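You operate a simulated robot arm through the tools that you are given. There is no shell and no other tool.

You are at the controls of a simulated robot arm. One attempt, no reset.

## Task
Shut the blue, white and black valves, see which needle drops and tighten that nut.
Fine: watch the needles some seconds with all three shut; bleed that branch before tightening; open the three valves again after; open no other valve, leave the regulator.

It is judged by the outcome, as a careful person would: the job done as asked, and still so three seconds after it is handed in. It fails if anything else is knocked over, pushed out of place, dropped, spilled or broken.

## Robot
A 7-joint arm with a two-finger parallel gripper, fixed in place. Base frame: the origin is on the floor under the middle of its stand, x ahead of it, y to its left, z up; the work surface is at about z = 0.72. Readings come in m, rad, newtons and seconds.
With the tool pointing down near the work surface it reaches from about 0.16 to 0.68 m from the base axis. Its first joint turns from -1.152 to 1.152 rad. Payload 2.4 kg.
The tool frame sits at the grasp point between the pads (the TCP): z along the fingers, y along the line on which they close. The tips reach 0.03 m beyond it. Largest opening 0.094 m; finger width 0.028, thickness 0.01; the body of the gripper, 0.05 by 0.096 m, starts 0.055 m behind the TCP.
Orientation is that of the tool frame in the base frame, as [roll, pitch, yaw] about the fixed x, y, z axes, in that order (R = Rz(yaw) Ry(pitch) Rx(roll)). With the fingers straight down and closing along the base's y, the tool's x points along the base's -x, its y along +y and its z along -z.

## Interface
- The arm moves only by the tool apply_moves. Its argument "plan" is a list of rows, each a list of 7 numbers: the shift along the tool's x, y, z in units of 30 mm (1.0 is 30 mm), then the turn, a rotation vector about the tool's x, y, z in units of 8 degrees (1.0 is 8 degrees), then the finger opening in m, from 0 to 0.094. In form: [[x, y, z, rx, ry, rz, hand], ...]. A call has 1 to 20 rows; each row shifts and turns the commanded pose from where the row before left it, along the tool's axes as they then stand. A call with a number of a shift or a turn outside -1 to 1 is refused whole. Each row takes 0.2 s and may step no farther than 0.05 m and 0.15 rad from the row before; otherwise, or with a gripper value out of range, the whole call is refused. A pose out of reach is approached as far as the arm can. The call stops where the force on the tool passes 40 N (or 10 N more than at its start, if that is more) or the arm is blocked; 0.2 s more then pass. Each finger travels about 0.153 m/s and halts on what it meets, pressing with about 30 N; the grip force reading is that of the motor and also rises with nothing between the fingers. The clock runs only during rows and for 0.2 s after the last one: add rows that do not move to give the fingers time. It gives the time, the measured TCP pose, the force on the tool (base axes), the opening and the grip force at its end, in the units of the frame above (readings bear some noise), with the torque about the TCP (base axes, N m) and any sound that the robot's microphone picked up, and new pictures: "show" is both (left out), scene, wrist or none.
- Cameras (640 x 400 px; columns grow to the right, rows downward): "scene" is fixed at [0.0275, 0.4647, 1.4522]; the picture's right is [-0.85, -0.53, 0.00], its down [-0.26, 0.42, -0.87] and it looks along [0.46, -0.73, -0.50] (base axes); focal length 355 px, centre (320, 200). "wrist" rides on the gripper at [0.076, 0.014, -0.102] in the tool frame; the picture's right is [-0.18, 0.98, 0.00], its down [-0.75, -0.14, -0.64] and it looks along [-0.63, -0.12, 0.77] (tool axes); focal length 243 px, centre (320, 200). There is no depth. A picture from a camera that has moved, and an enlarged one, comes with that camera's place and axes in the base frame and with its lens.
- close_up(camera, box): a new picture of the part [left, top, right, bottom] of that camera's present view, enlarged. It takes no simulated time.
- close_job(): hands the job in; it is judged then, once.

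Nothing tells you positions but the pictures and the camera data. Unless the task says otherwise, let go and move clear before handing in.

The tools are called after "Request:" as name(argument=value, ...) on one line, values as JSON. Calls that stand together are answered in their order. apply_moves: Moves the arm, as the interface text tells. Its arguments: {"type":"object","properties":{"plan":{"type":"array"},"show":{"type":"string","enum":["both","scene","wrist","none"]}},"required":["plan"]} The other tools are called the same way: close_up (camera, box) takes an enlarged picture of a part of a camera's view; close_job () hands the job in.

At the start:

```text
clock: 0.0
tool_pos: [0.3699, 0.1373, 1.2784]
tool_rot: [3.142, 0.0, 3.141]
wrist_force: [0.2, -1.7, -0.3]
ft_torque: [0.03, 0.0, 0.02]
width: 0.0938
grasp_force: 0.1
```

scene: 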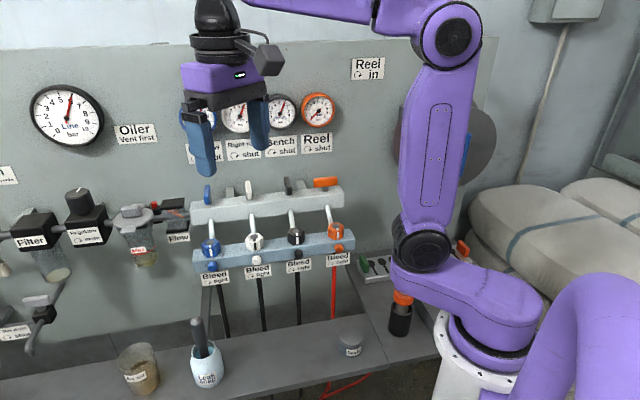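
wrist: 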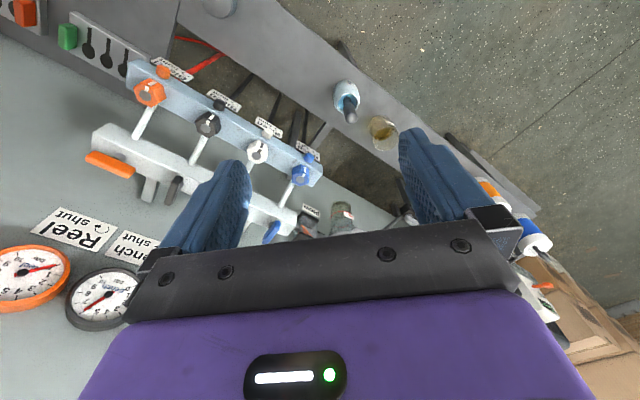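

I see a pneumatic panel on a wall with a manifold of four branches (blue, white, black, orange), gauges above, and nuts with bleed screws below. I'll take enlarged pictures first to read the labels and find the geometry.

Request:
close_up(camera="scene", box=[170, 160, 370, 290])

Request:
close_up(camera="scene", box=[170, 70, 370, 195])

Request:
close_up(camera="scene", box=[0, 70, 200, 200])

Request:
close_up(camera="scene", box=[0, 180, 220, 330])

Request:
close_up(camera="wrist", box=[30, 50, 350, 250])

```text
3.08 times, centred on (270, 225) of scene
camera zoom: at [0.0275, 0.4647, 1.4522], right [-0.85, -0.53, 0.0], down [-0.26, 0.42, -0.87], along [0.46, -0.73, -0.5], focal length 1091 px, centre (474, 123)
```

zoom: 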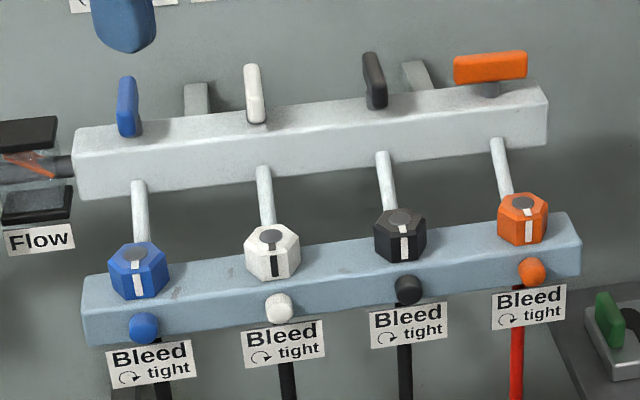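

```text
3.20 times, centred on (270, 132) of scene
camera zoom: at [0.0275, 0.4647, 1.4522], right [-0.85, -0.53, 0.0], down [-0.26, 0.42, -0.87], along [0.46, -0.73, -0.5], focal length 1135 px, centre (480, 416)
```

zoom: 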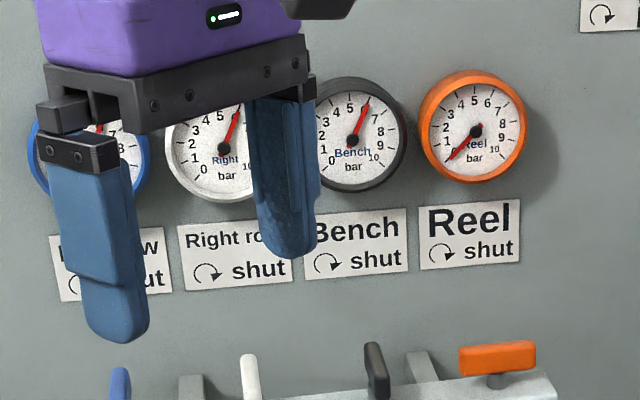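

```text
3.08 times, centred on (100, 135) of scene
camera zoom: at [0.0275, 0.4647, 1.4522], right [-0.85, -0.53, 0.0], down [-0.26, 0.42, -0.87], along [0.46, -0.73, -0.5], focal length 1091 px, centre (997, 400)
```

zoom: 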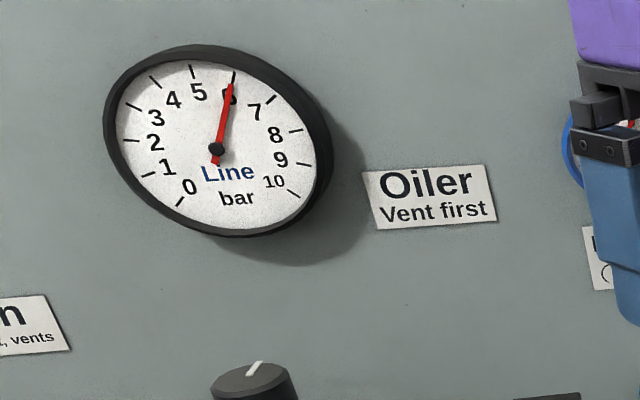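

```text
2.67 times, centred on (110, 255) of scene
camera zoom: at [0.0275, 0.4647, 1.4522], right [-0.85, -0.53, 0.0], down [-0.26, 0.42, -0.87], along [0.46, -0.73, -0.5], focal length 946 px, centre (880, 53)
```

zoom: 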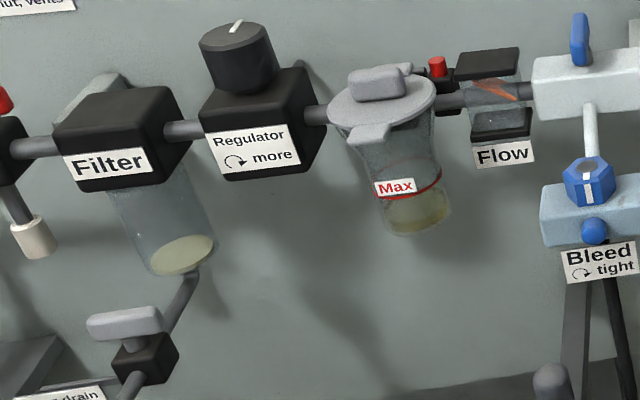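

```text
2.00 times, centred on (190, 150) of wrist
camera zoom: at [0.2941, 0.1518, 1.3823], right [0.18, 0.98, 0.0], down [0.75, -0.14, 0.64], along [0.63, -0.12, -0.77], focal length 485 px, centre (580, 300)
```

zoom: 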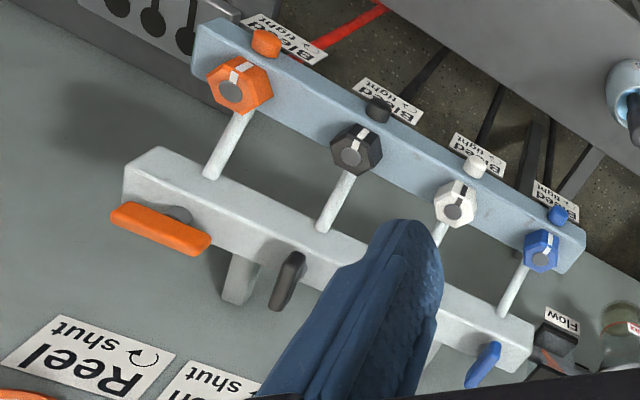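

The manifold runs diagonally in front of the robot; levers sit on the upper bar (orange already shut, along the bar), with nuts and bleed knobs on the lower bar. I'll look at more details before moving.

Request:
close_up(camera="scene", box=[190, 215, 270, 285])

Request:
close_up(camera="scene", box=[265, 165, 365, 265])

Request:
close_up(camera="scene", box=[320, 230, 480, 370])

Request:
close_up(camera="wrist", box=[0, 0, 200, 125])

Request:
close_up(camera="wrist", box=[230, 60, 430, 260])

Request:
close_up(camera="scene", box=[0, 230, 260, 400])

```text
5.71 times, centred on (230, 250) of scene
camera zoom: at [0.0275, 0.4647, 1.4522], right [-0.85, -0.53, 0.0], down [-0.26, 0.42, -0.87], along [0.46, -0.73, -0.5], focal length 2026 px, centre (834, -86)
```

zoom: 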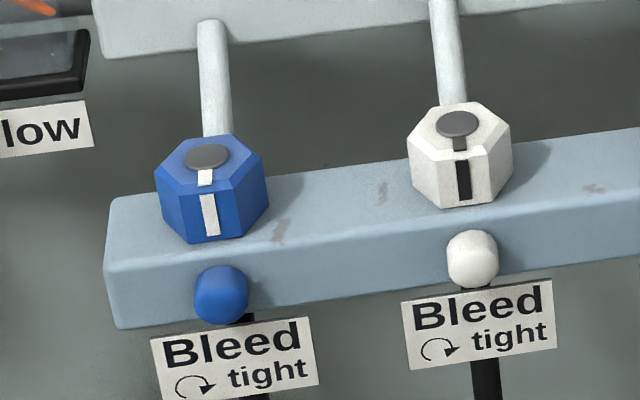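

```text
4.00 times, centred on (315, 215) of scene
camera zoom: at [0.0275, 0.4647, 1.4522], right [-0.85, -0.53, 0.0], down [-0.26, 0.42, -0.87], along [0.46, -0.73, -0.5], focal length 1419 px, centre (340, 140)
```

zoom: 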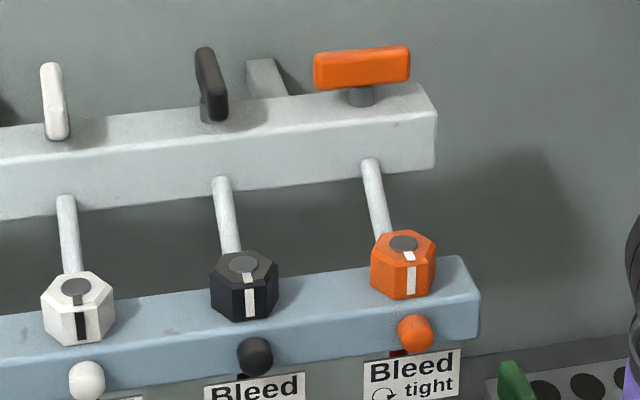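

```text
2.86 times, centred on (400, 300) of scene
camera zoom: at [0.0275, 0.4647, 1.4522], right [-0.85, -0.53, 0.0], down [-0.26, 0.42, -0.87], along [0.46, -0.73, -0.5], focal length 1013 px, centre (91, -86)
```

zoom: 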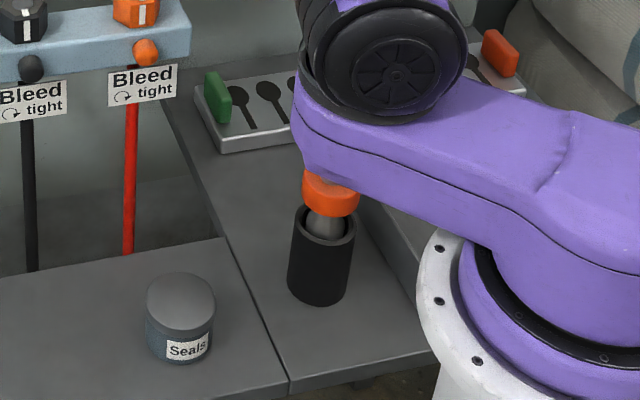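

```text
3.20 times, centred on (100, 62) of wrist
camera zoom: at [0.2941, 0.1518, 1.3823], right [0.18, 0.98, 0.0], down [0.75, -0.14, 0.64], along [0.63, -0.12, -0.77], focal length 776 px, centre (1024, 640)
```

zoom: 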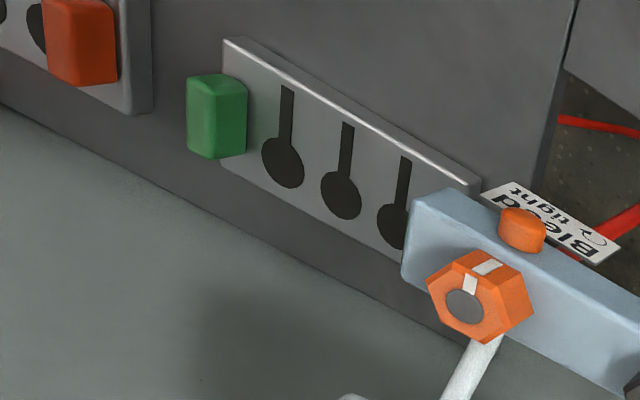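

```text
2.00 times, centred on (330, 160) of wrist
camera zoom: at [0.2941, 0.1518, 1.3823], right [0.18, 0.98, 0.0], down [0.75, -0.14, 0.64], along [0.63, -0.12, -0.77], focal length 485 px, centre (300, 280)
```

zoom: 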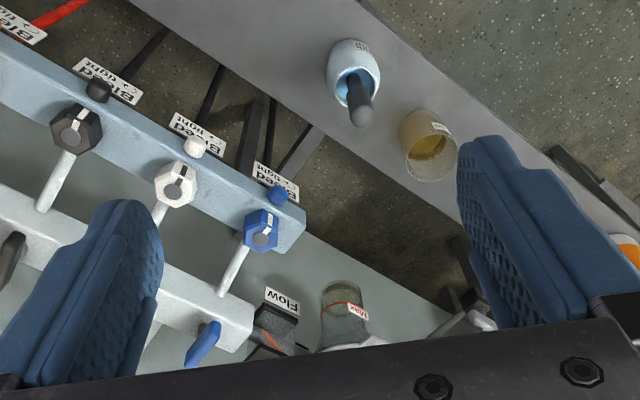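

```text
2.35 times, centred on (130, 315) of scene
camera zoom: at [0.0275, 0.4647, 1.4522], right [-0.85, -0.53, 0.0], down [-0.26, 0.42, -0.87], along [0.46, -0.73, -0.5], focal length 834 px, centre (767, -71)
```

zoom: 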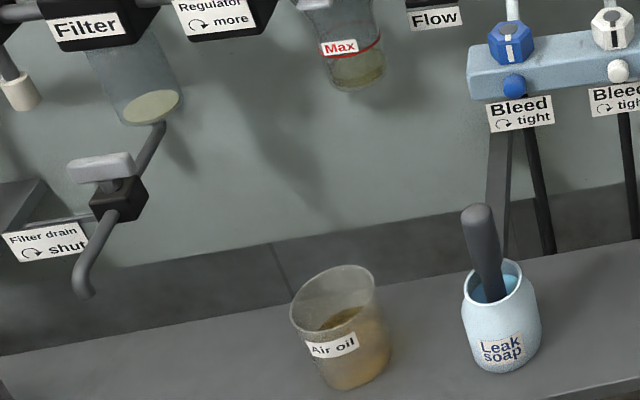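

The nuts stand upright on the lower bar (tops about z 0.985), the levers turn about vertical pins on the upper bar (about z 1.06), and the wall runs at 45° to the base. I'll move to a viewing pose with the wrist camera facing the wall squarely.

Request:
apply_moves(plan=[[-0.6, -0.68, 0.52, 0, 0, 0, 0.06], [-0.6, -0.68, 0.52, 0, 0, 0, 0.06], [-0.6, -0.68, 0.52, 0, 0, 0, 0.06], [-0.6, -0.68, 0.52, 0, 0, 0, 0.06], [-0.6, -0.68, 0.52, 0, 0, 0, 0.06], [0, 0, 0, 0, 0, 0.9375, 0.06], [0, 0, 0, 0, 0, 0.9375, 0.06], [0, 0, 0, 0, 0, 0.9375, 0.06], [0, 0, 0, 0, 0, 0.9375, 0.06], [0, 0, 0, 0, 0, 0.9375, 0.06], [0, 0, 0, 0, 0, 0.9375, 0.06], [0, 0, 0, 0, 0, 0, 0.06], [0, 0, 0, 0, 0, 0, 0.06]])

```text
clock: 2.8
tool_pos: [0.4611, 0.0354, 1.2009]
tool_rot: [3.141, 0.002, 2.354]
wrist_force: [-0.2, 0.0, 0.2]
ft_torque: [0.02, 0.01, -0.03]
width: 0.0597
grasp_force: 0.1
camera wrist: at [0.4163, 0.1002, 1.3042], right [0.83, 0.56, 0.0], down [0.43, -0.63, 0.64], along [0.36, -0.53, -0.77], focal length 243 px, centre (320, 200)
```

scene: 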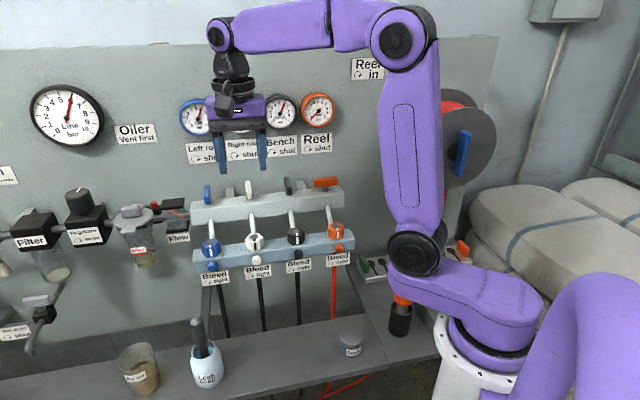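
wrist: 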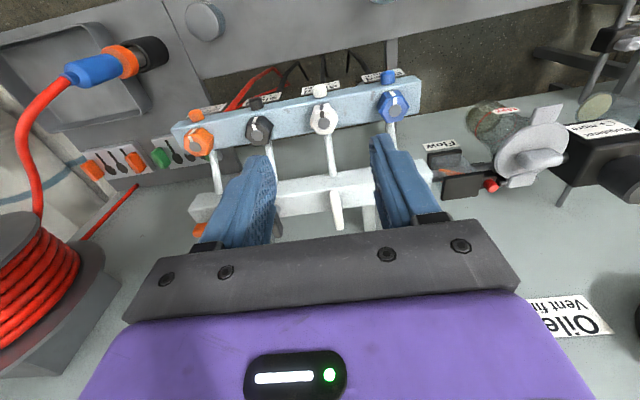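

The arm is at a good viewing pose. I'll enlarge the nuts and levers here.

Request:
close_up(camera="wrist", box=[170, 60, 300, 160])

Request:
close_up(camera="wrist", box=[280, 60, 450, 200])

Request:
close_up(camera="wrist", box=[180, 130, 440, 270])

Request:
close_up(camera="scene", box=[170, 80, 350, 200])

```text
4.00 times, centred on (235, 110) of wrist
camera zoom: at [0.4163, 0.1002, 1.3042], right [0.83, 0.56, 0.0], down [0.43, -0.63, 0.64], along [0.36, -0.53, -0.77], focal length 970 px, centre (660, 560)
```

zoom: 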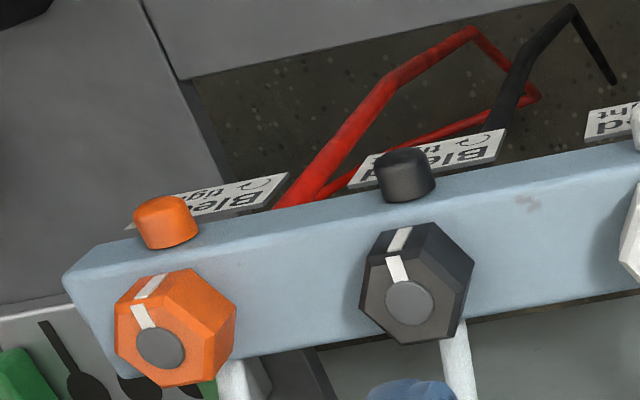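

```text
2.86 times, centred on (365, 130) of wrist
camera zoom: at [0.4163, 0.1002, 1.3042], right [0.83, 0.56, 0.0], down [0.43, -0.63, 0.64], along [0.36, -0.53, -0.77], focal length 693 px, centre (191, 400)
```

zoom: 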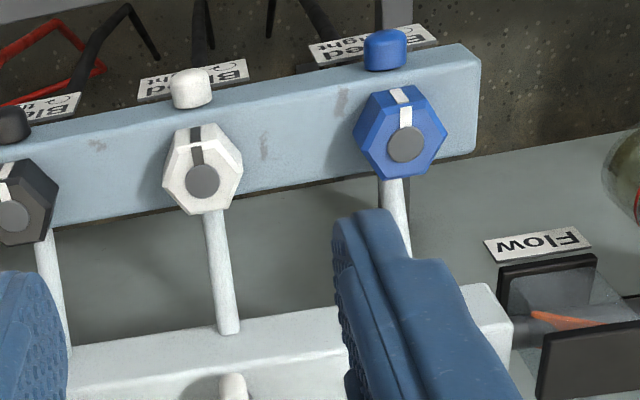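

```text
2.46 times, centred on (310, 200) of wrist
camera zoom: at [0.4163, 0.1002, 1.3042], right [0.83, 0.56, 0.0], down [0.43, -0.63, 0.64], along [0.36, -0.53, -0.77], focal length 597 px, centre (345, 200)
```

zoom: 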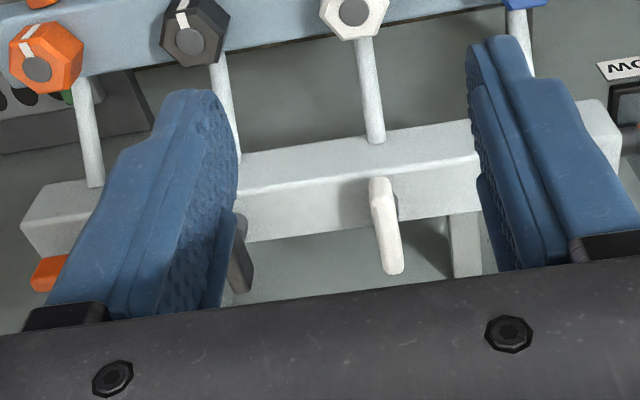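

```text
3.33 times, centred on (260, 140) of scene
camera zoom: at [0.0275, 0.4647, 1.4522], right [-0.85, -0.53, 0.0], down [-0.26, 0.42, -0.87], along [0.46, -0.73, -0.5], focal length 1182 px, centre (520, 400)
```

zoom: 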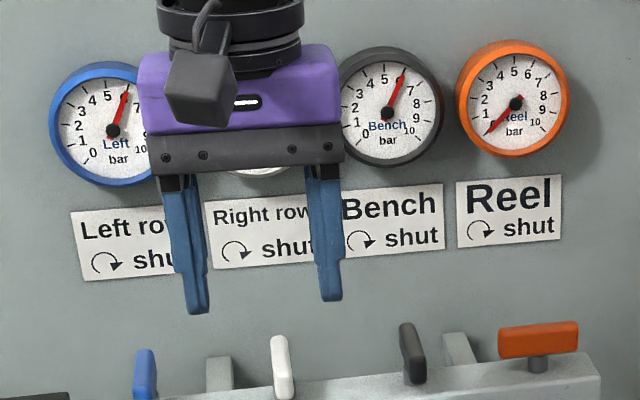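

All nut marks point straight out from the wall, and I have the geometry of nuts, knobs and levers in panel axes (tool x now points out from the wall, tool y along the bar). I'll move closer to the white lever to pin down its height and pivot.

Request:
apply_moves(plan=[[-0.8, 0, 0.5, 0, 0, 0, 0.06], [-0.8, 0, 0.5, 0, 0, 0, 0.06], [-0.8, 0, 0.5, 0, 0, 0, 0.06], [-0.8, 0, 0.5, 0, 0, 0, 0.06], [0, 0, 0, 0, 0, 0, 0.06]])

Request:
close_up(camera="wrist", box=[200, 60, 440, 230])

Request:
close_up(camera="scene", box=[180, 160, 360, 270])

```text
clock: 4.0
tool_pos: [0.5299, -0.0332, 1.1398]
tool_rot: [-3.141, 0.001, 2.356]
wrist_force: [0.5, 0.3, 0.2]
ft_torque: [0.01, 0.02, 0.0]
width: 0.0598
grasp_force: 0.1
camera wrist: at [0.4859, 0.0308, 1.2428], right [0.83, 0.56, 0.0], down [0.43, -0.63, 0.64], along [0.36, -0.53, -0.77], focal length 243 px, centre (320, 200)
```

scene: 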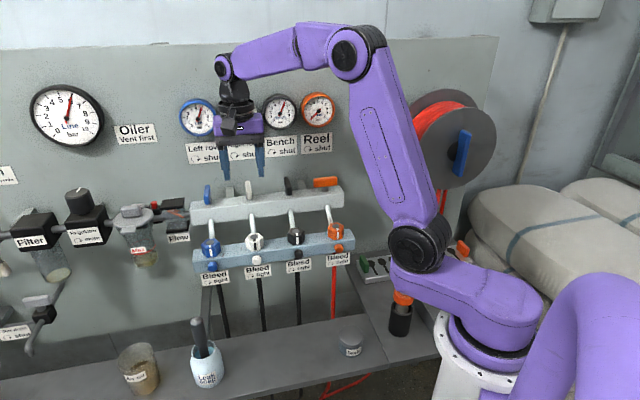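
wrist: 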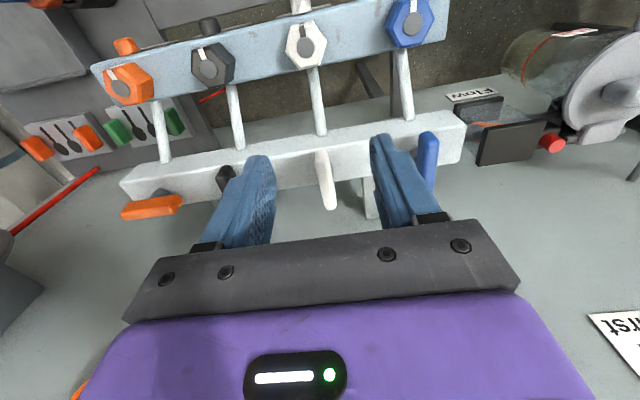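

```text
2.35 times, centred on (320, 145) of wrist
camera zoom: at [0.4859, 0.0308, 1.2428], right [0.83, 0.56, 0.0], down [0.43, -0.63, 0.64], along [0.36, -0.53, -0.77], focal length 571 px, centre (320, 329)
```

zoom: 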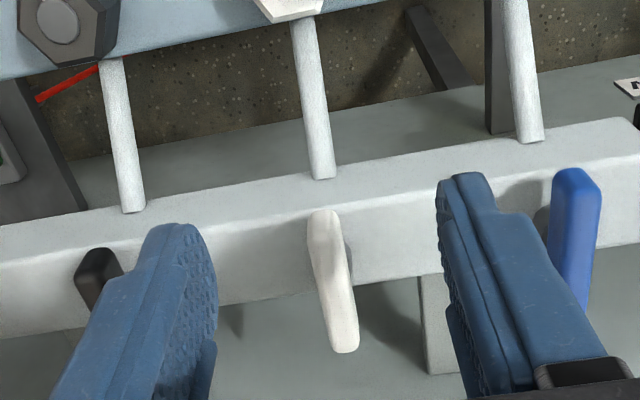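

```text
3.56 times, centred on (270, 215) of scene
camera zoom: at [0.0276, 0.4647, 1.4522], right [-0.85, -0.53, 0.0], down [-0.26, 0.42, -0.87], along [0.46, -0.73, -0.5], focal length 1261 px, centre (498, 147)
```

zoom: 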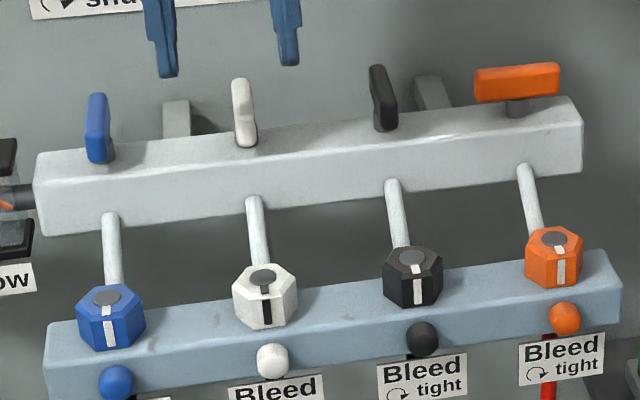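

The lever centres are about 0.457 m behind-normal with tops at z≈1.058 and each ~6 cm long. I'll close the fingers to use them as a pusher, and come down beside the near end of the white lever (on its bench-side).

Request:
apply_moves(plan=[[0, 0, 0, 0, 0, 0, 0.0], [0, 0, 0, 0, 0, 0, 0.0], [-0.4, -0.52, 0, 0, 0, 0, 0.0], [-0.4, -0.52, 0, 0, 0, 0, 0.0], [0, 0, 0.8, 0, 0, 0, 0.0], [0, 0, 0.8, 0, 0, 0, 0.0], [0, 0, 0.4, 0, 0, 0, 0.0], [0, 0, 0.4, 0, 0, 0, 0.0], [0, 0, 0, 0, 0, 0, 0.0]])

Request:
close_up(camera="wrist", box=[220, 60, 460, 230])

Request:
close_up(camera="scene", box=[190, 140, 350, 240])

```text
clock: 6.0
tool_pos: [0.5216, -0.0721, 1.0685]
tool_rot: [3.141, -0.001, 2.355]
wrist_force: [0.1, -0.1, -0.8]
ft_torque: [0.02, -0.07, 0.0]
width: 0.0
grasp_force: 29.7
camera wrist: at [0.4786, -0.0071, 1.1716], right [0.83, 0.56, 0.0], down [0.43, -0.63, 0.64], along [0.36, -0.53, -0.77], focal length 243 px, centre (320, 200)
```

scene: 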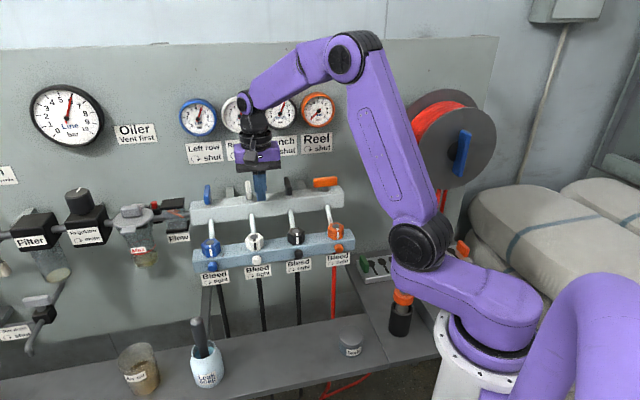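
wrist: 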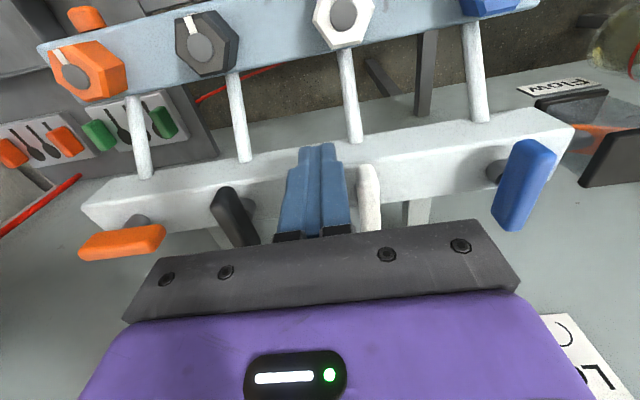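

```text
2.35 times, centred on (340, 145) of wrist
camera zoom: at [0.4786, -0.0071, 1.1716], right [0.83, 0.56, 0.0], down [0.43, -0.63, 0.64], along [0.36, -0.53, -0.77], focal length 571 px, centre (273, 329)
```

zoom: 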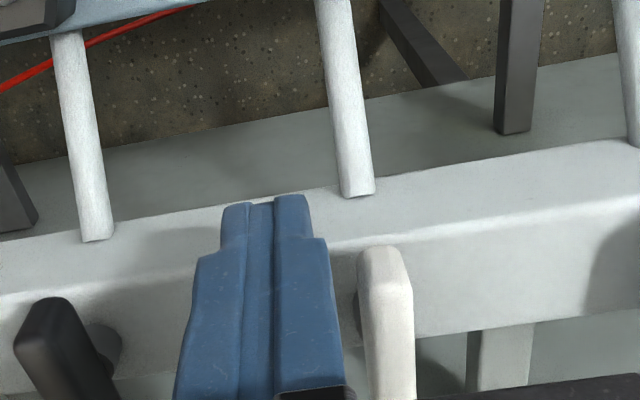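

```text
4.00 times, centred on (270, 190) of scene
camera zoom: at [0.0275, 0.4647, 1.4522], right [-0.85, -0.53, 0.0], down [-0.26, 0.42, -0.87], along [0.46, -0.73, -0.5], focal length 1419 px, centre (520, 240)
```

zoom: 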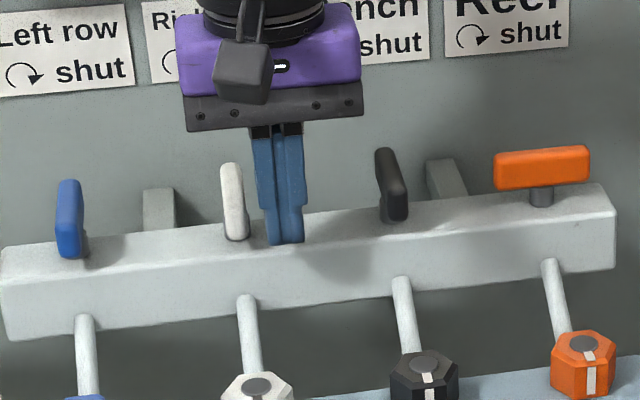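

The closed fingers are beside the white lever's near end with about 1 cm gap. I'll push it toward the far end of the bar (clockwise seen from above), following the arc, to about two thirds of the turn.

Request:
apply_moves(plan=[[-0.1, 0.39, 0, 0, 0, 0, 0.0], [0.03, 0.18, 0, 0, 0, 0, 0.0], [-0.01, 0.18, 0, 0, 0, 0, 0.0], [-0.06, 0.17, 0, 0, 0, 0, 0.0], [-0.1, 0.17, 0, 0, 0, 0, 0.0], [0, 0, 0, 0, 0, 0, 0.0]])

Request:
close_up(camera="scene", box=[190, 140, 350, 240])

```text
clock: 7.4
tool_pos: [0.5521, -0.0544, 1.0693]
tool_rot: [-3.142, -0.001, 2.356]
wrist_force: [0.2, -0.6, 1.1]
ft_torque: [0.01, 0.02, -0.01]
width: 0.0
grasp_force: 30.4
camera wrist: at [0.5078, 0.0113, 1.1718], right [0.82, 0.57, 0.0], down [0.43, -0.63, 0.64], along [0.36, -0.53, -0.77], focal length 243 px, centre (320, 200)
```

scene: 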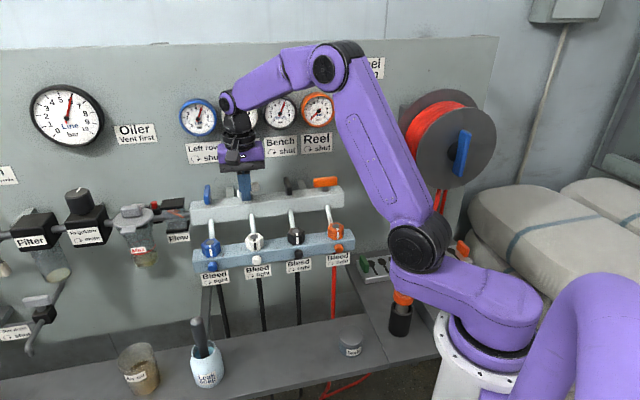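
wrist: 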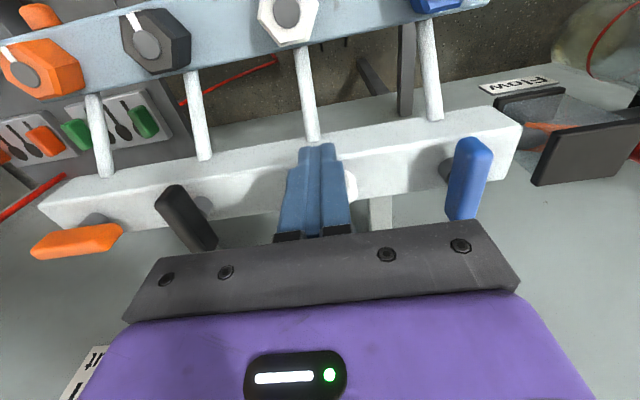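

```text
4.00 times, centred on (270, 190) of scene
camera zoom: at [0.0275, 0.4647, 1.4522], right [-0.85, -0.53, 0.0], down [-0.26, 0.42, -0.87], along [0.46, -0.73, -0.5], focal length 1419 px, centre (520, 240)
```

zoom: 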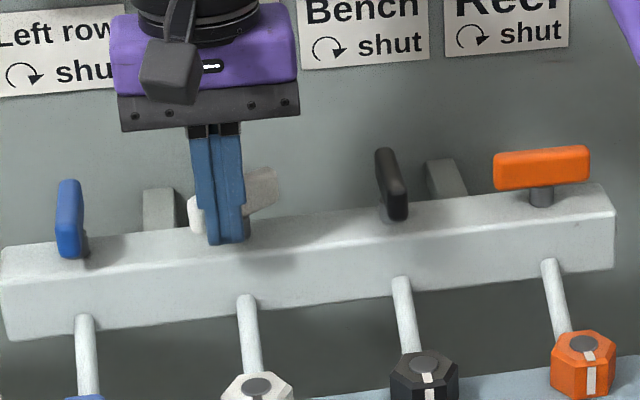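

The white lever is turning well, about 60–65° round. I'll finish by pushing its far end toward the wall until it meets its stop.

Request:
apply_moves(plan=[[-0.05, 0.22, 0, 0, 0, 0, 0.0], [-0.12, 0.1, 0, 0, 0, 0, 0.0], [-0.12, 0.06, 0, 0, 0, 0, 0.0], [0, 0, 0, 0, 0, 0, 0.0]])

Request:
close_up(camera="scene", box=[190, 140, 350, 240])

```text
clock: 8.4
tool_pos: [0.5647, -0.0514, 1.0699]
tool_rot: [-3.14, -0.002, 2.356]
wrist_force: [0.3, 0.4, 0.9]
ft_torque: [0.03, -0.02, 0.03]
width: 0.0
grasp_force: 29.8
camera wrist: at [0.5215, 0.0123, 1.1725], right [0.83, 0.56, 0.0], down [0.43, -0.63, 0.64], along [0.36, -0.53, -0.77], focal length 243 px, centre (320, 200)
```

scene: 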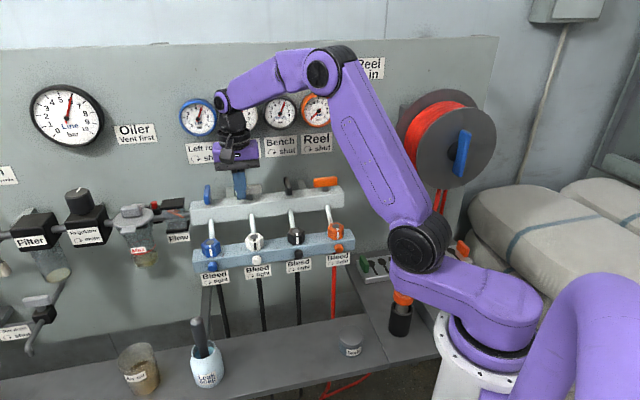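
wrist: 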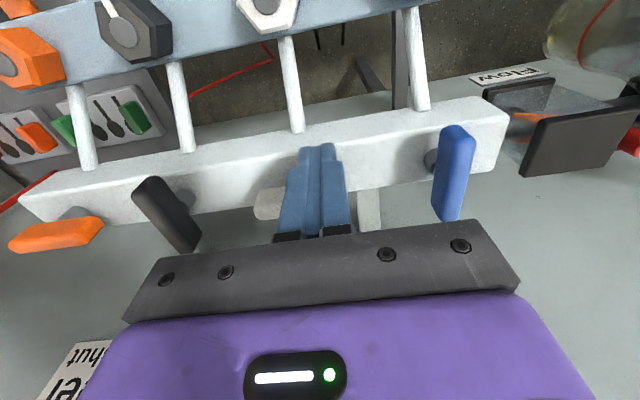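

```text
4.00 times, centred on (270, 190) of scene
camera zoom: at [0.0275, 0.4647, 1.4522], right [-0.85, -0.53, 0.0], down [-0.26, 0.42, -0.87], along [0.46, -0.73, -0.5], focal length 1419 px, centre (520, 240)
```

zoom: 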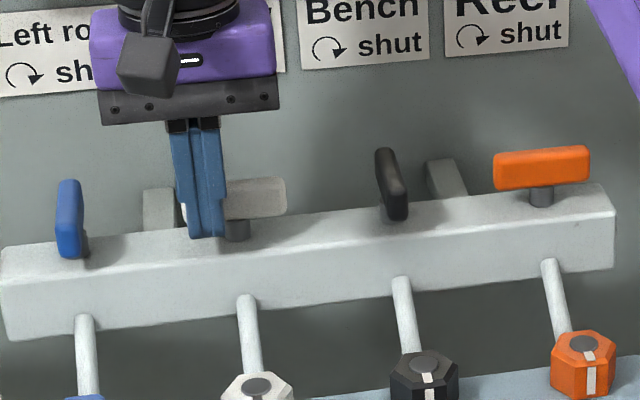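

The white lever now looks nearly along the bar. I'll press slightly further until I feel the stop.

Request:
apply_moves(plan=[[-0.07, 0, 0, 0, 0, 0, 0.0], [-0.07, 0, 0, 0, 0, 0, 0.0], [0, 0, 0, 0, 0, 0, 0.0]], show="none")

Request:
close_up(camera="scene", box=[190, 140, 350, 240])

```text
clock: 9.2
tool_pos: [0.5675, -0.0542, 1.0685]
tool_rot: [3.141, -0.002, 2.357]
wrist_force: [-8.4, 6.5, 3.8]
ft_torque: [-0.01, 0.12, -0.06]
width: 0.0
grasp_force: 30.0
```

```text
4.00 times, centred on (270, 190) of scene
camera zoom: at [0.0272, 0.465, 1.4521], right [-0.85, -0.53, 0.0], down [-0.26, 0.42, -0.87], along [0.46, -0.74, -0.5], focal length 1419 px, centre (520, 240)
```

zoom: 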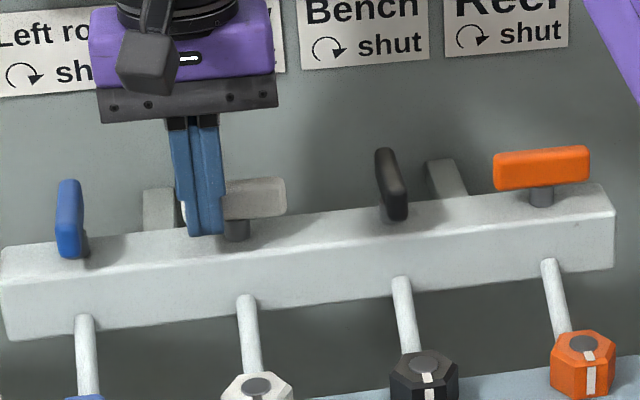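

I feel the white lever's stop (about 10 N). Next I back off, lift, and move to the same position beside the black lever.

Request:
apply_moves(plan=[[0.65, 0, 0, 0, 0, 0, 0.0], [0, 0, -1, 0, 0, 0, 0.0], [0, 0, -1, 0, 0, 0, 0.0], [0, -0.937, 0, 0, 0, 0, 0.0], [0, -0.937, 0, 0, 0, 0, 0.0], [0, -0.937, 0, 0, 0, 0, 0.0], [0, -0.937, 0, 0, 0, 0, 0.0], [0, -0.937, 0, 0, 0, 0, 0.0], [0, 0, 0, 0, 0, 0, 0.0], [0, 0, 1, 0, 0, 0, 0.0], [0, 0, 1, 0, 0, 0, 0.0], [0, 0, 0, 0, 0, 0, 0.0]])

Request:
close_up(camera="scene", box=[190, 140, 350, 240])

```text
clock: 11.8
tool_pos: [0.4552, -0.1398, 1.0698]
tool_rot: [-3.14, 0.0, 2.357]
wrist_force: [0.2, 0.3, -0.1]
ft_torque: [0.02, 0.0, 0.0]
width: 0.0
grasp_force: 30.2
camera wrist: at [0.4112, -0.0756, 1.1727], right [0.83, 0.56, 0.0], down [0.43, -0.63, 0.64], along [0.36, -0.53, -0.77], focal length 243 px, centre (320, 200)
```

scene: 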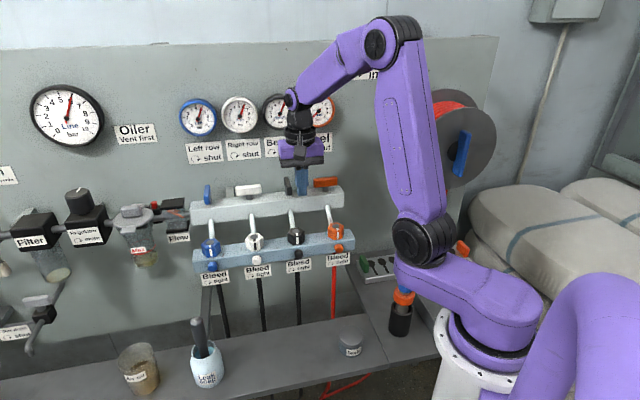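
wrist: 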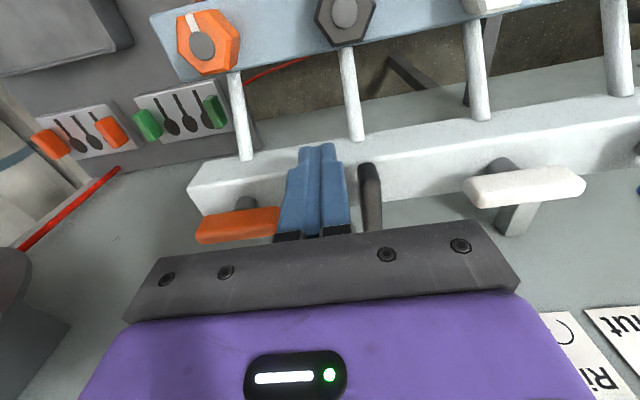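

```text
4.00 times, centred on (270, 190) of scene
camera zoom: at [0.0275, 0.4647, 1.4522], right [-0.85, -0.53, 0.0], down [-0.26, 0.42, -0.87], along [0.46, -0.73, -0.5], focal length 1419 px, centre (520, 240)
```

zoom: 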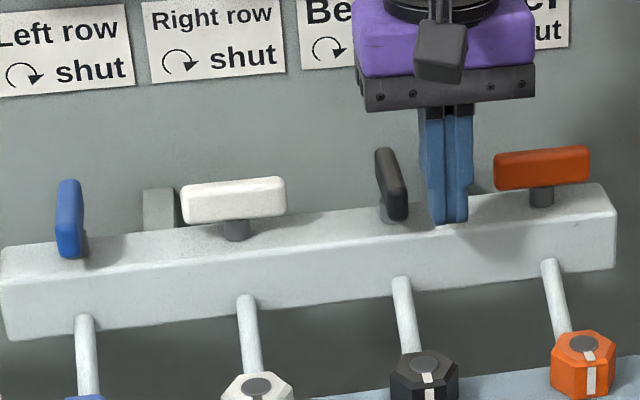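

The white lever lies along the bar now. I repeat the same sweep for the black lever.

Request:
apply_moves(plan=[[-0.08, 0.37, 0, 0, 0, 0, 0.0], [0.03, 0.18, 0, 0, 0, 0, 0.0], [-0.01, 0.18, 0, 0, 0, 0, 0.0], [-0.06, 0.17, 0, 0, 0, 0, 0.0], [-0.1, 0.17, 0, 0, 0, 0, 0.0], [-0.05, 0.22, 0, 0, 0, 0, 0.0], [-0.12, 0.1, 0, 0, 0, 0, 0.0], [-0.12, 0.06, 0, 0, 0, 0, 0.0], [-0.07, 0, 0, 0, 0, 0, 0.0], [-0.07, 0, 0, 0, 0, 0, 0.0], [0, 0, 0, 0, 0, 0, 0.0]])

Request:
close_up(camera="scene", box=[190, 140, 350, 240])

```text
clock: 14.2
tool_pos: [0.4989, -0.1224, 1.069]
tool_rot: [-3.139, -0.004, 2.359]
wrist_force: [-10.4, 10.5, 5.4]
ft_torque: [-0.05, 0.14, -0.01]
width: 0.0
grasp_force: 30.0
camera wrist: at [0.4557, -0.0582, 1.1723], right [0.82, 0.57, 0.0], down [0.44, -0.63, 0.64], along [0.36, -0.53, -0.77], focal length 243 px, centre (320, 200)
```

scene: 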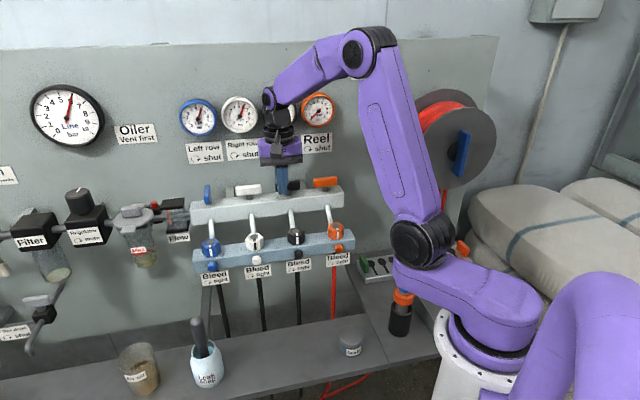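
wrist: 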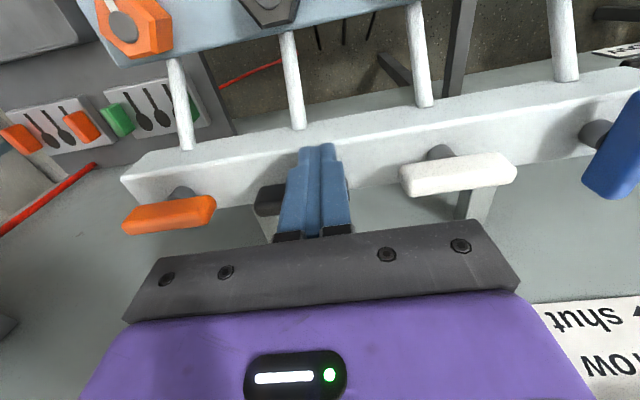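

```text
4.00 times, centred on (270, 190) of scene
camera zoom: at [0.0271, 0.4651, 1.452], right [-0.85, -0.53, 0.0], down [-0.26, 0.42, -0.87], along [0.46, -0.74, -0.5], focal length 1419 px, centre (520, 240)
```

zoom: 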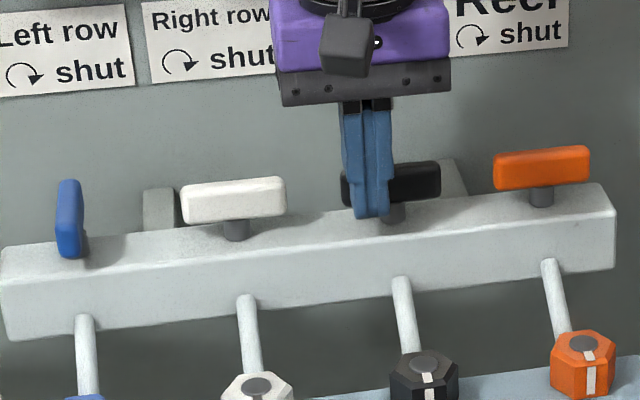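

Black is shut against its stop (about 15 N). Now the blue lever in the same way.

Request:
apply_moves(plan=[[0.65, 0, 0, 0, 0, 0, 0.0], [0, 0, -1, 0, 0, 0, 0.0], [0, 0, -1, 0, 0, 0, 0.0], [0, 0.98, 0, 0, 0, 0, 0.0], [0, 0.98, 0, 0, 0, 0, 0.0], [0, 0.98, 0, 0, 0, 0, 0.0], [0, 0.98, 0, 0, 0, 0, 0.0], [0, 0.98, 0, 0, 0, 0, 0.0], [0, 0, 0, 0, 0, 0, 0.0], [0, 0, 1, 0, 0, 0, 0.0], [0, 0, 1, 0, 0, 0, 0.0], [0, 0, 0, 0, 0, 0, 0.0]])

Request:
close_up(camera="scene", box=[170, 140, 330, 240])

Request:
close_up(camera="scene", box=[170, 80, 350, 180])

```text
clock: 16.8
tool_pos: [0.591, -0.0052, 1.0694]
tool_rot: [-3.142, 0.0, 2.356]
wrist_force: [0.0, -0.4, 0.1]
ft_torque: [0.0, -0.02, -0.01]
width: 0.0001
grasp_force: 30.4
camera wrist: at [0.5468, 0.0592, 1.1717], right [0.83, 0.56, 0.0], down [0.43, -0.63, 0.64], along [0.36, -0.53, -0.77], focal length 243 px, centre (320, 200)
```

scene: 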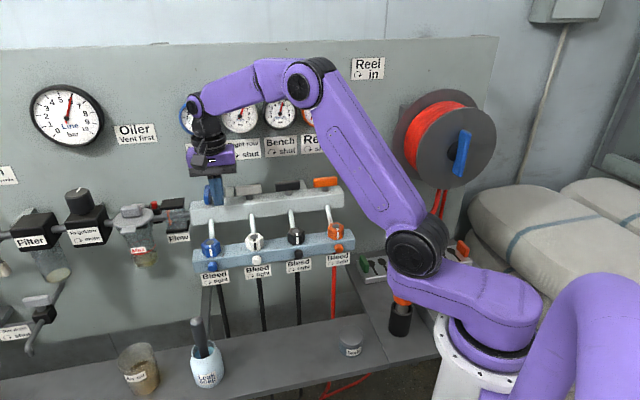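
wrist: 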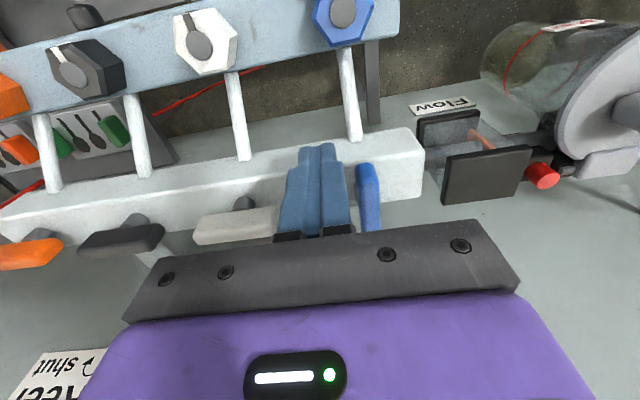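

```text
4.00 times, centred on (250, 190) of scene
camera zoom: at [0.0275, 0.4647, 1.4522], right [-0.85, -0.53, 0.0], down [-0.26, 0.42, -0.87], along [0.46, -0.73, -0.5], focal length 1419 px, centre (600, 240)
```

zoom: 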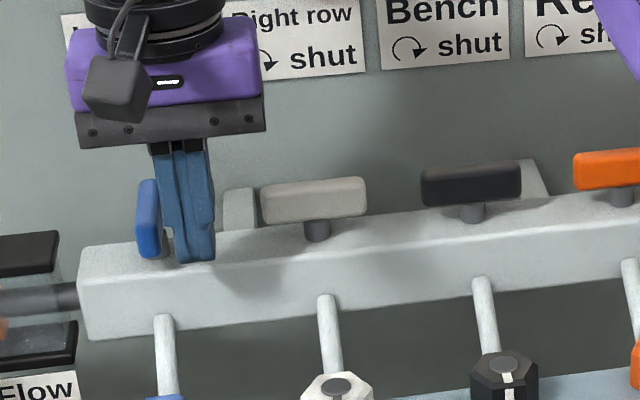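

```text
3.56 times, centred on (260, 130) of scene
camera zoom: at [0.0275, 0.4647, 1.4522], right [-0.85, -0.53, 0.0], down [-0.26, 0.42, -0.87], along [0.46, -0.73, -0.5], focal length 1261 px, centre (533, 449)
```

zoom: 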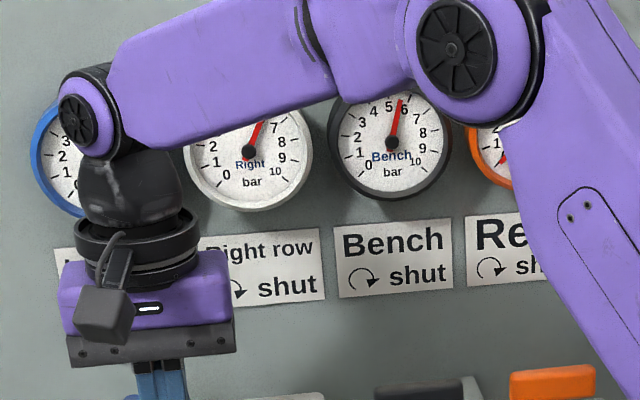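

The fingers are beside the blue lever at the same offset. Same sweep now.

Request:
apply_moves(plan=[[-0.05, 0.35, 0, 0, 0, 0, 0.0], [0.03, 0.18, 0, 0, 0, 0, 0.0], [-0.01, 0.18, 0, 0, 0, 0, 0.0], [-0.06, 0.17, 0, 0, 0, 0, 0.0], [-0.1, 0.17, 0, 0, 0, 0, 0.0], [-0.05, 0.22, 0, 0, 0, 0, 0.0], [-0.12, 0.1, 0, 0, 0, 0, 0.0], [-0.12, 0.06, 0, 0, 0, 0, 0.0], [-0.07, 0, 0, 0, 0, 0, 0.0], [-0.07, 0, 0, 0, 0, 0, 0.0], [0, 0, 0, 0, 0, 0, 0.0]])

Request:
close_up(camera="scene", box=[170, 140, 330, 240])

```text
clock: 19.2
tool_pos: [0.6331, 0.0102, 1.0699]
tool_rot: [3.141, -0.002, 2.357]
wrist_force: [-1.1, 0.9, 0.2]
ft_torque: [0.01, 0.05, -0.02]
width: 0.0
grasp_force: 30.2
camera wrist: at [0.5895, 0.0763, 1.1729], right [0.83, 0.56, 0.0], down [0.43, -0.63, 0.64], along [0.36, -0.53, -0.77], focal length 243 px, centre (320, 200)
```

scene: 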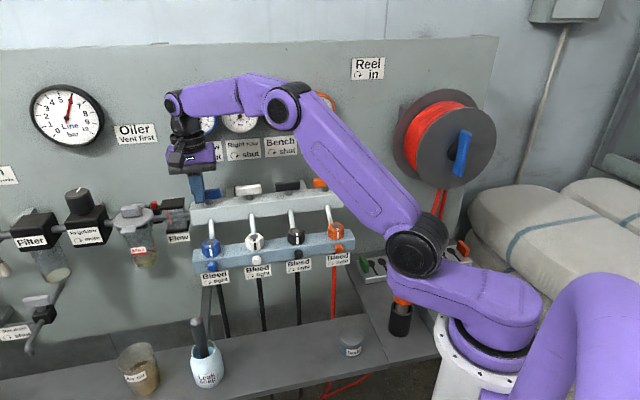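
wrist: 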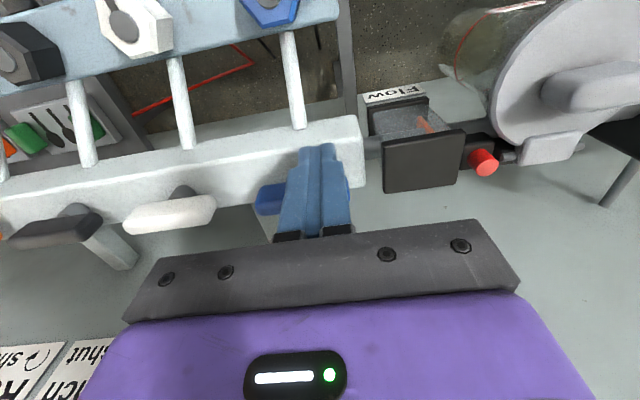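

```text
4.00 times, centred on (250, 190) of scene
camera zoom: at [0.0275, 0.4648, 1.4521], right [-0.85, -0.53, 0.0], down [-0.26, 0.42, -0.87], along [0.46, -0.73, -0.5], focal length 1419 px, centre (600, 240)
```

zoom: 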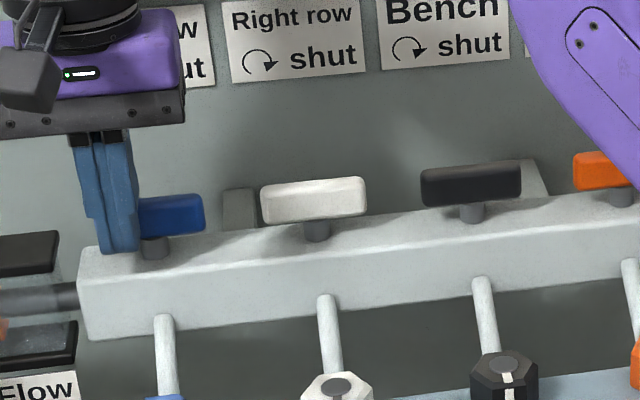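

The blue lever is nearly shut but I have not felt its stop yet. I'll push a little further.

Request:
apply_moves(plan=[[-0.06, 0.05, 0, 0, 0, 0, 0.0], [-0.05, 0, 0, 0, 0, 0, 0.0], [0, 0, 0, 0, 0, 0, 0.0]], show="none")

Request:
close_up(camera="scene", box=[170, 140, 330, 240])

```text
clock: 20.0
tool_pos: [0.6345, 0.0134, 1.0693]
tool_rot: [-3.14, -0.005, 2.361]
wrist_force: [-19.0, 11.5, 2.5]
ft_torque: [0.0, 0.28, -0.09]
width: 0.0001
grasp_force: 29.6
```

```text
4.00 times, centred on (250, 190) of scene
camera zoom: at [0.0269, 0.4651, 1.452], right [-0.85, -0.53, 0.0], down [-0.26, 0.42, -0.87], along [0.46, -0.74, -0.5], focal length 1419 px, centre (600, 240)
```

zoom: 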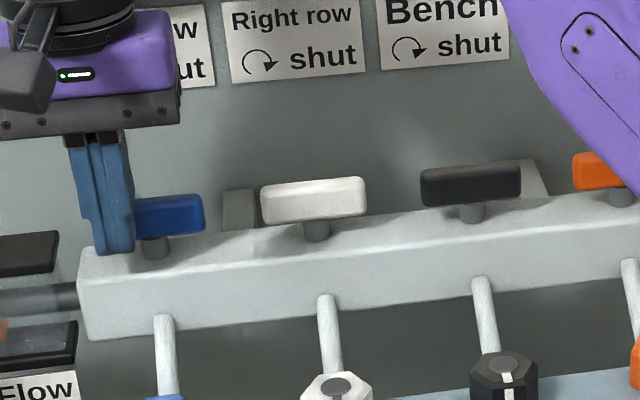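

All three are at their stops. I back away and park the arm out of the line of sight, low and near the base, to watch the needles.

Request:
apply_moves(plan=[[0.65, 0, 0, 0, 0, 0, 0.0], [0.3, 0, -0.9, 0, 0, 0, 0.0], [0, 0, -0.9, 0, 0, 0, 0.0], [0, 0, -0.9, 0, 0, 0, 0.0], [0.93, -0.97, 0, 0, 0, 0, 0.0], [0.93, -0.97, 0, 0, 0, 0, 0.0], [0.93, -0.97, 0, 0, 0, 0, 0.0], [0.93, -0.97, 0, 0, 0, 0, 0.0], [0.93, -0.97, 0, 0, 0, 0, 0.0], [0.93, -0.97, 0, 0, 0, 0, 0.0], [0.93, -0.97, 0, 0, 0, 0, 0.0], [0.7, -0.97, 0, 0, 0, 0, 0.0], [0, 0, 0, 0, 0, 0, 0.0]])

Request:
close_up(camera="scene", box=[170, 85, 350, 165])

```text
clock: 22.8
tool_pos: [0.2981, 0.0187, 1.1479]
tool_rot: [-3.141, 0.0, 2.357]
wrist_force: [1.0, 0.6, 0.5]
ft_torque: [-0.04, 0.04, 0.0]
width: 0.0001
grasp_force: 29.9
camera wrist: at [0.2551, 0.0846, 1.2516], right [0.83, 0.56, 0.0], down [0.43, -0.63, 0.64], along [0.36, -0.53, -0.77], focal length 243 px, centre (320, 200)
```

scene: 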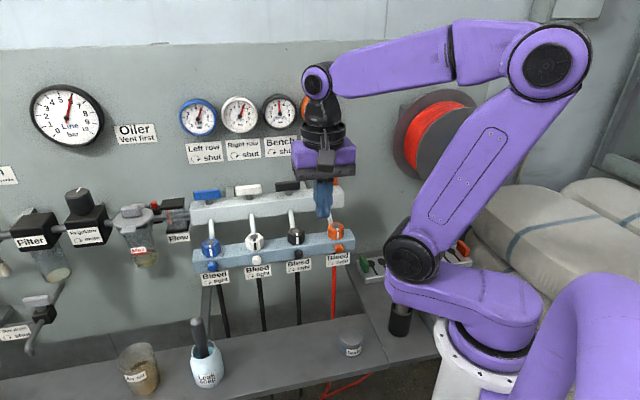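
wrist: 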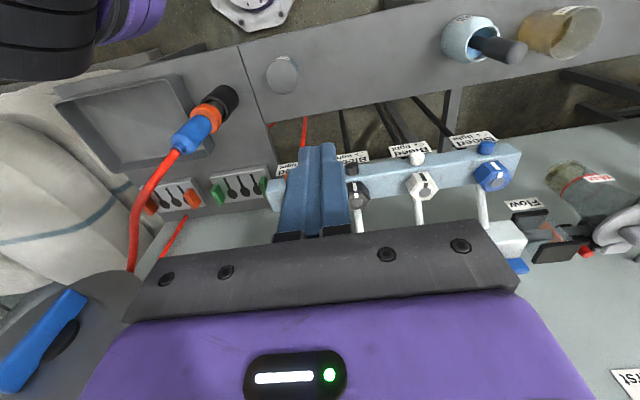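

```text
3.56 times, centred on (260, 125) of scene
camera zoom: at [0.0275, 0.4647, 1.4522], right [-0.85, -0.53, 0.0], down [-0.26, 0.42, -0.87], along [0.46, -0.73, -0.5], focal length 1261 px, centre (533, 467)
```

zoom: 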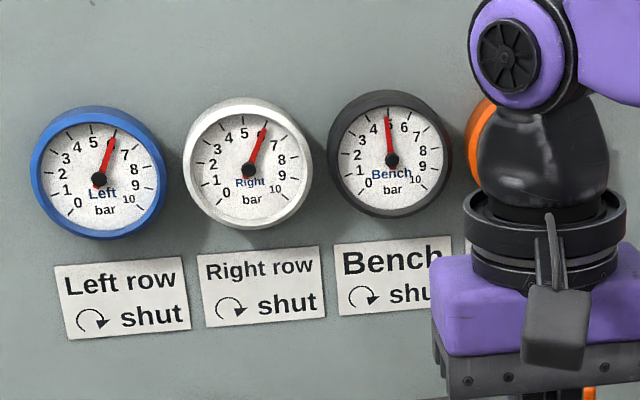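

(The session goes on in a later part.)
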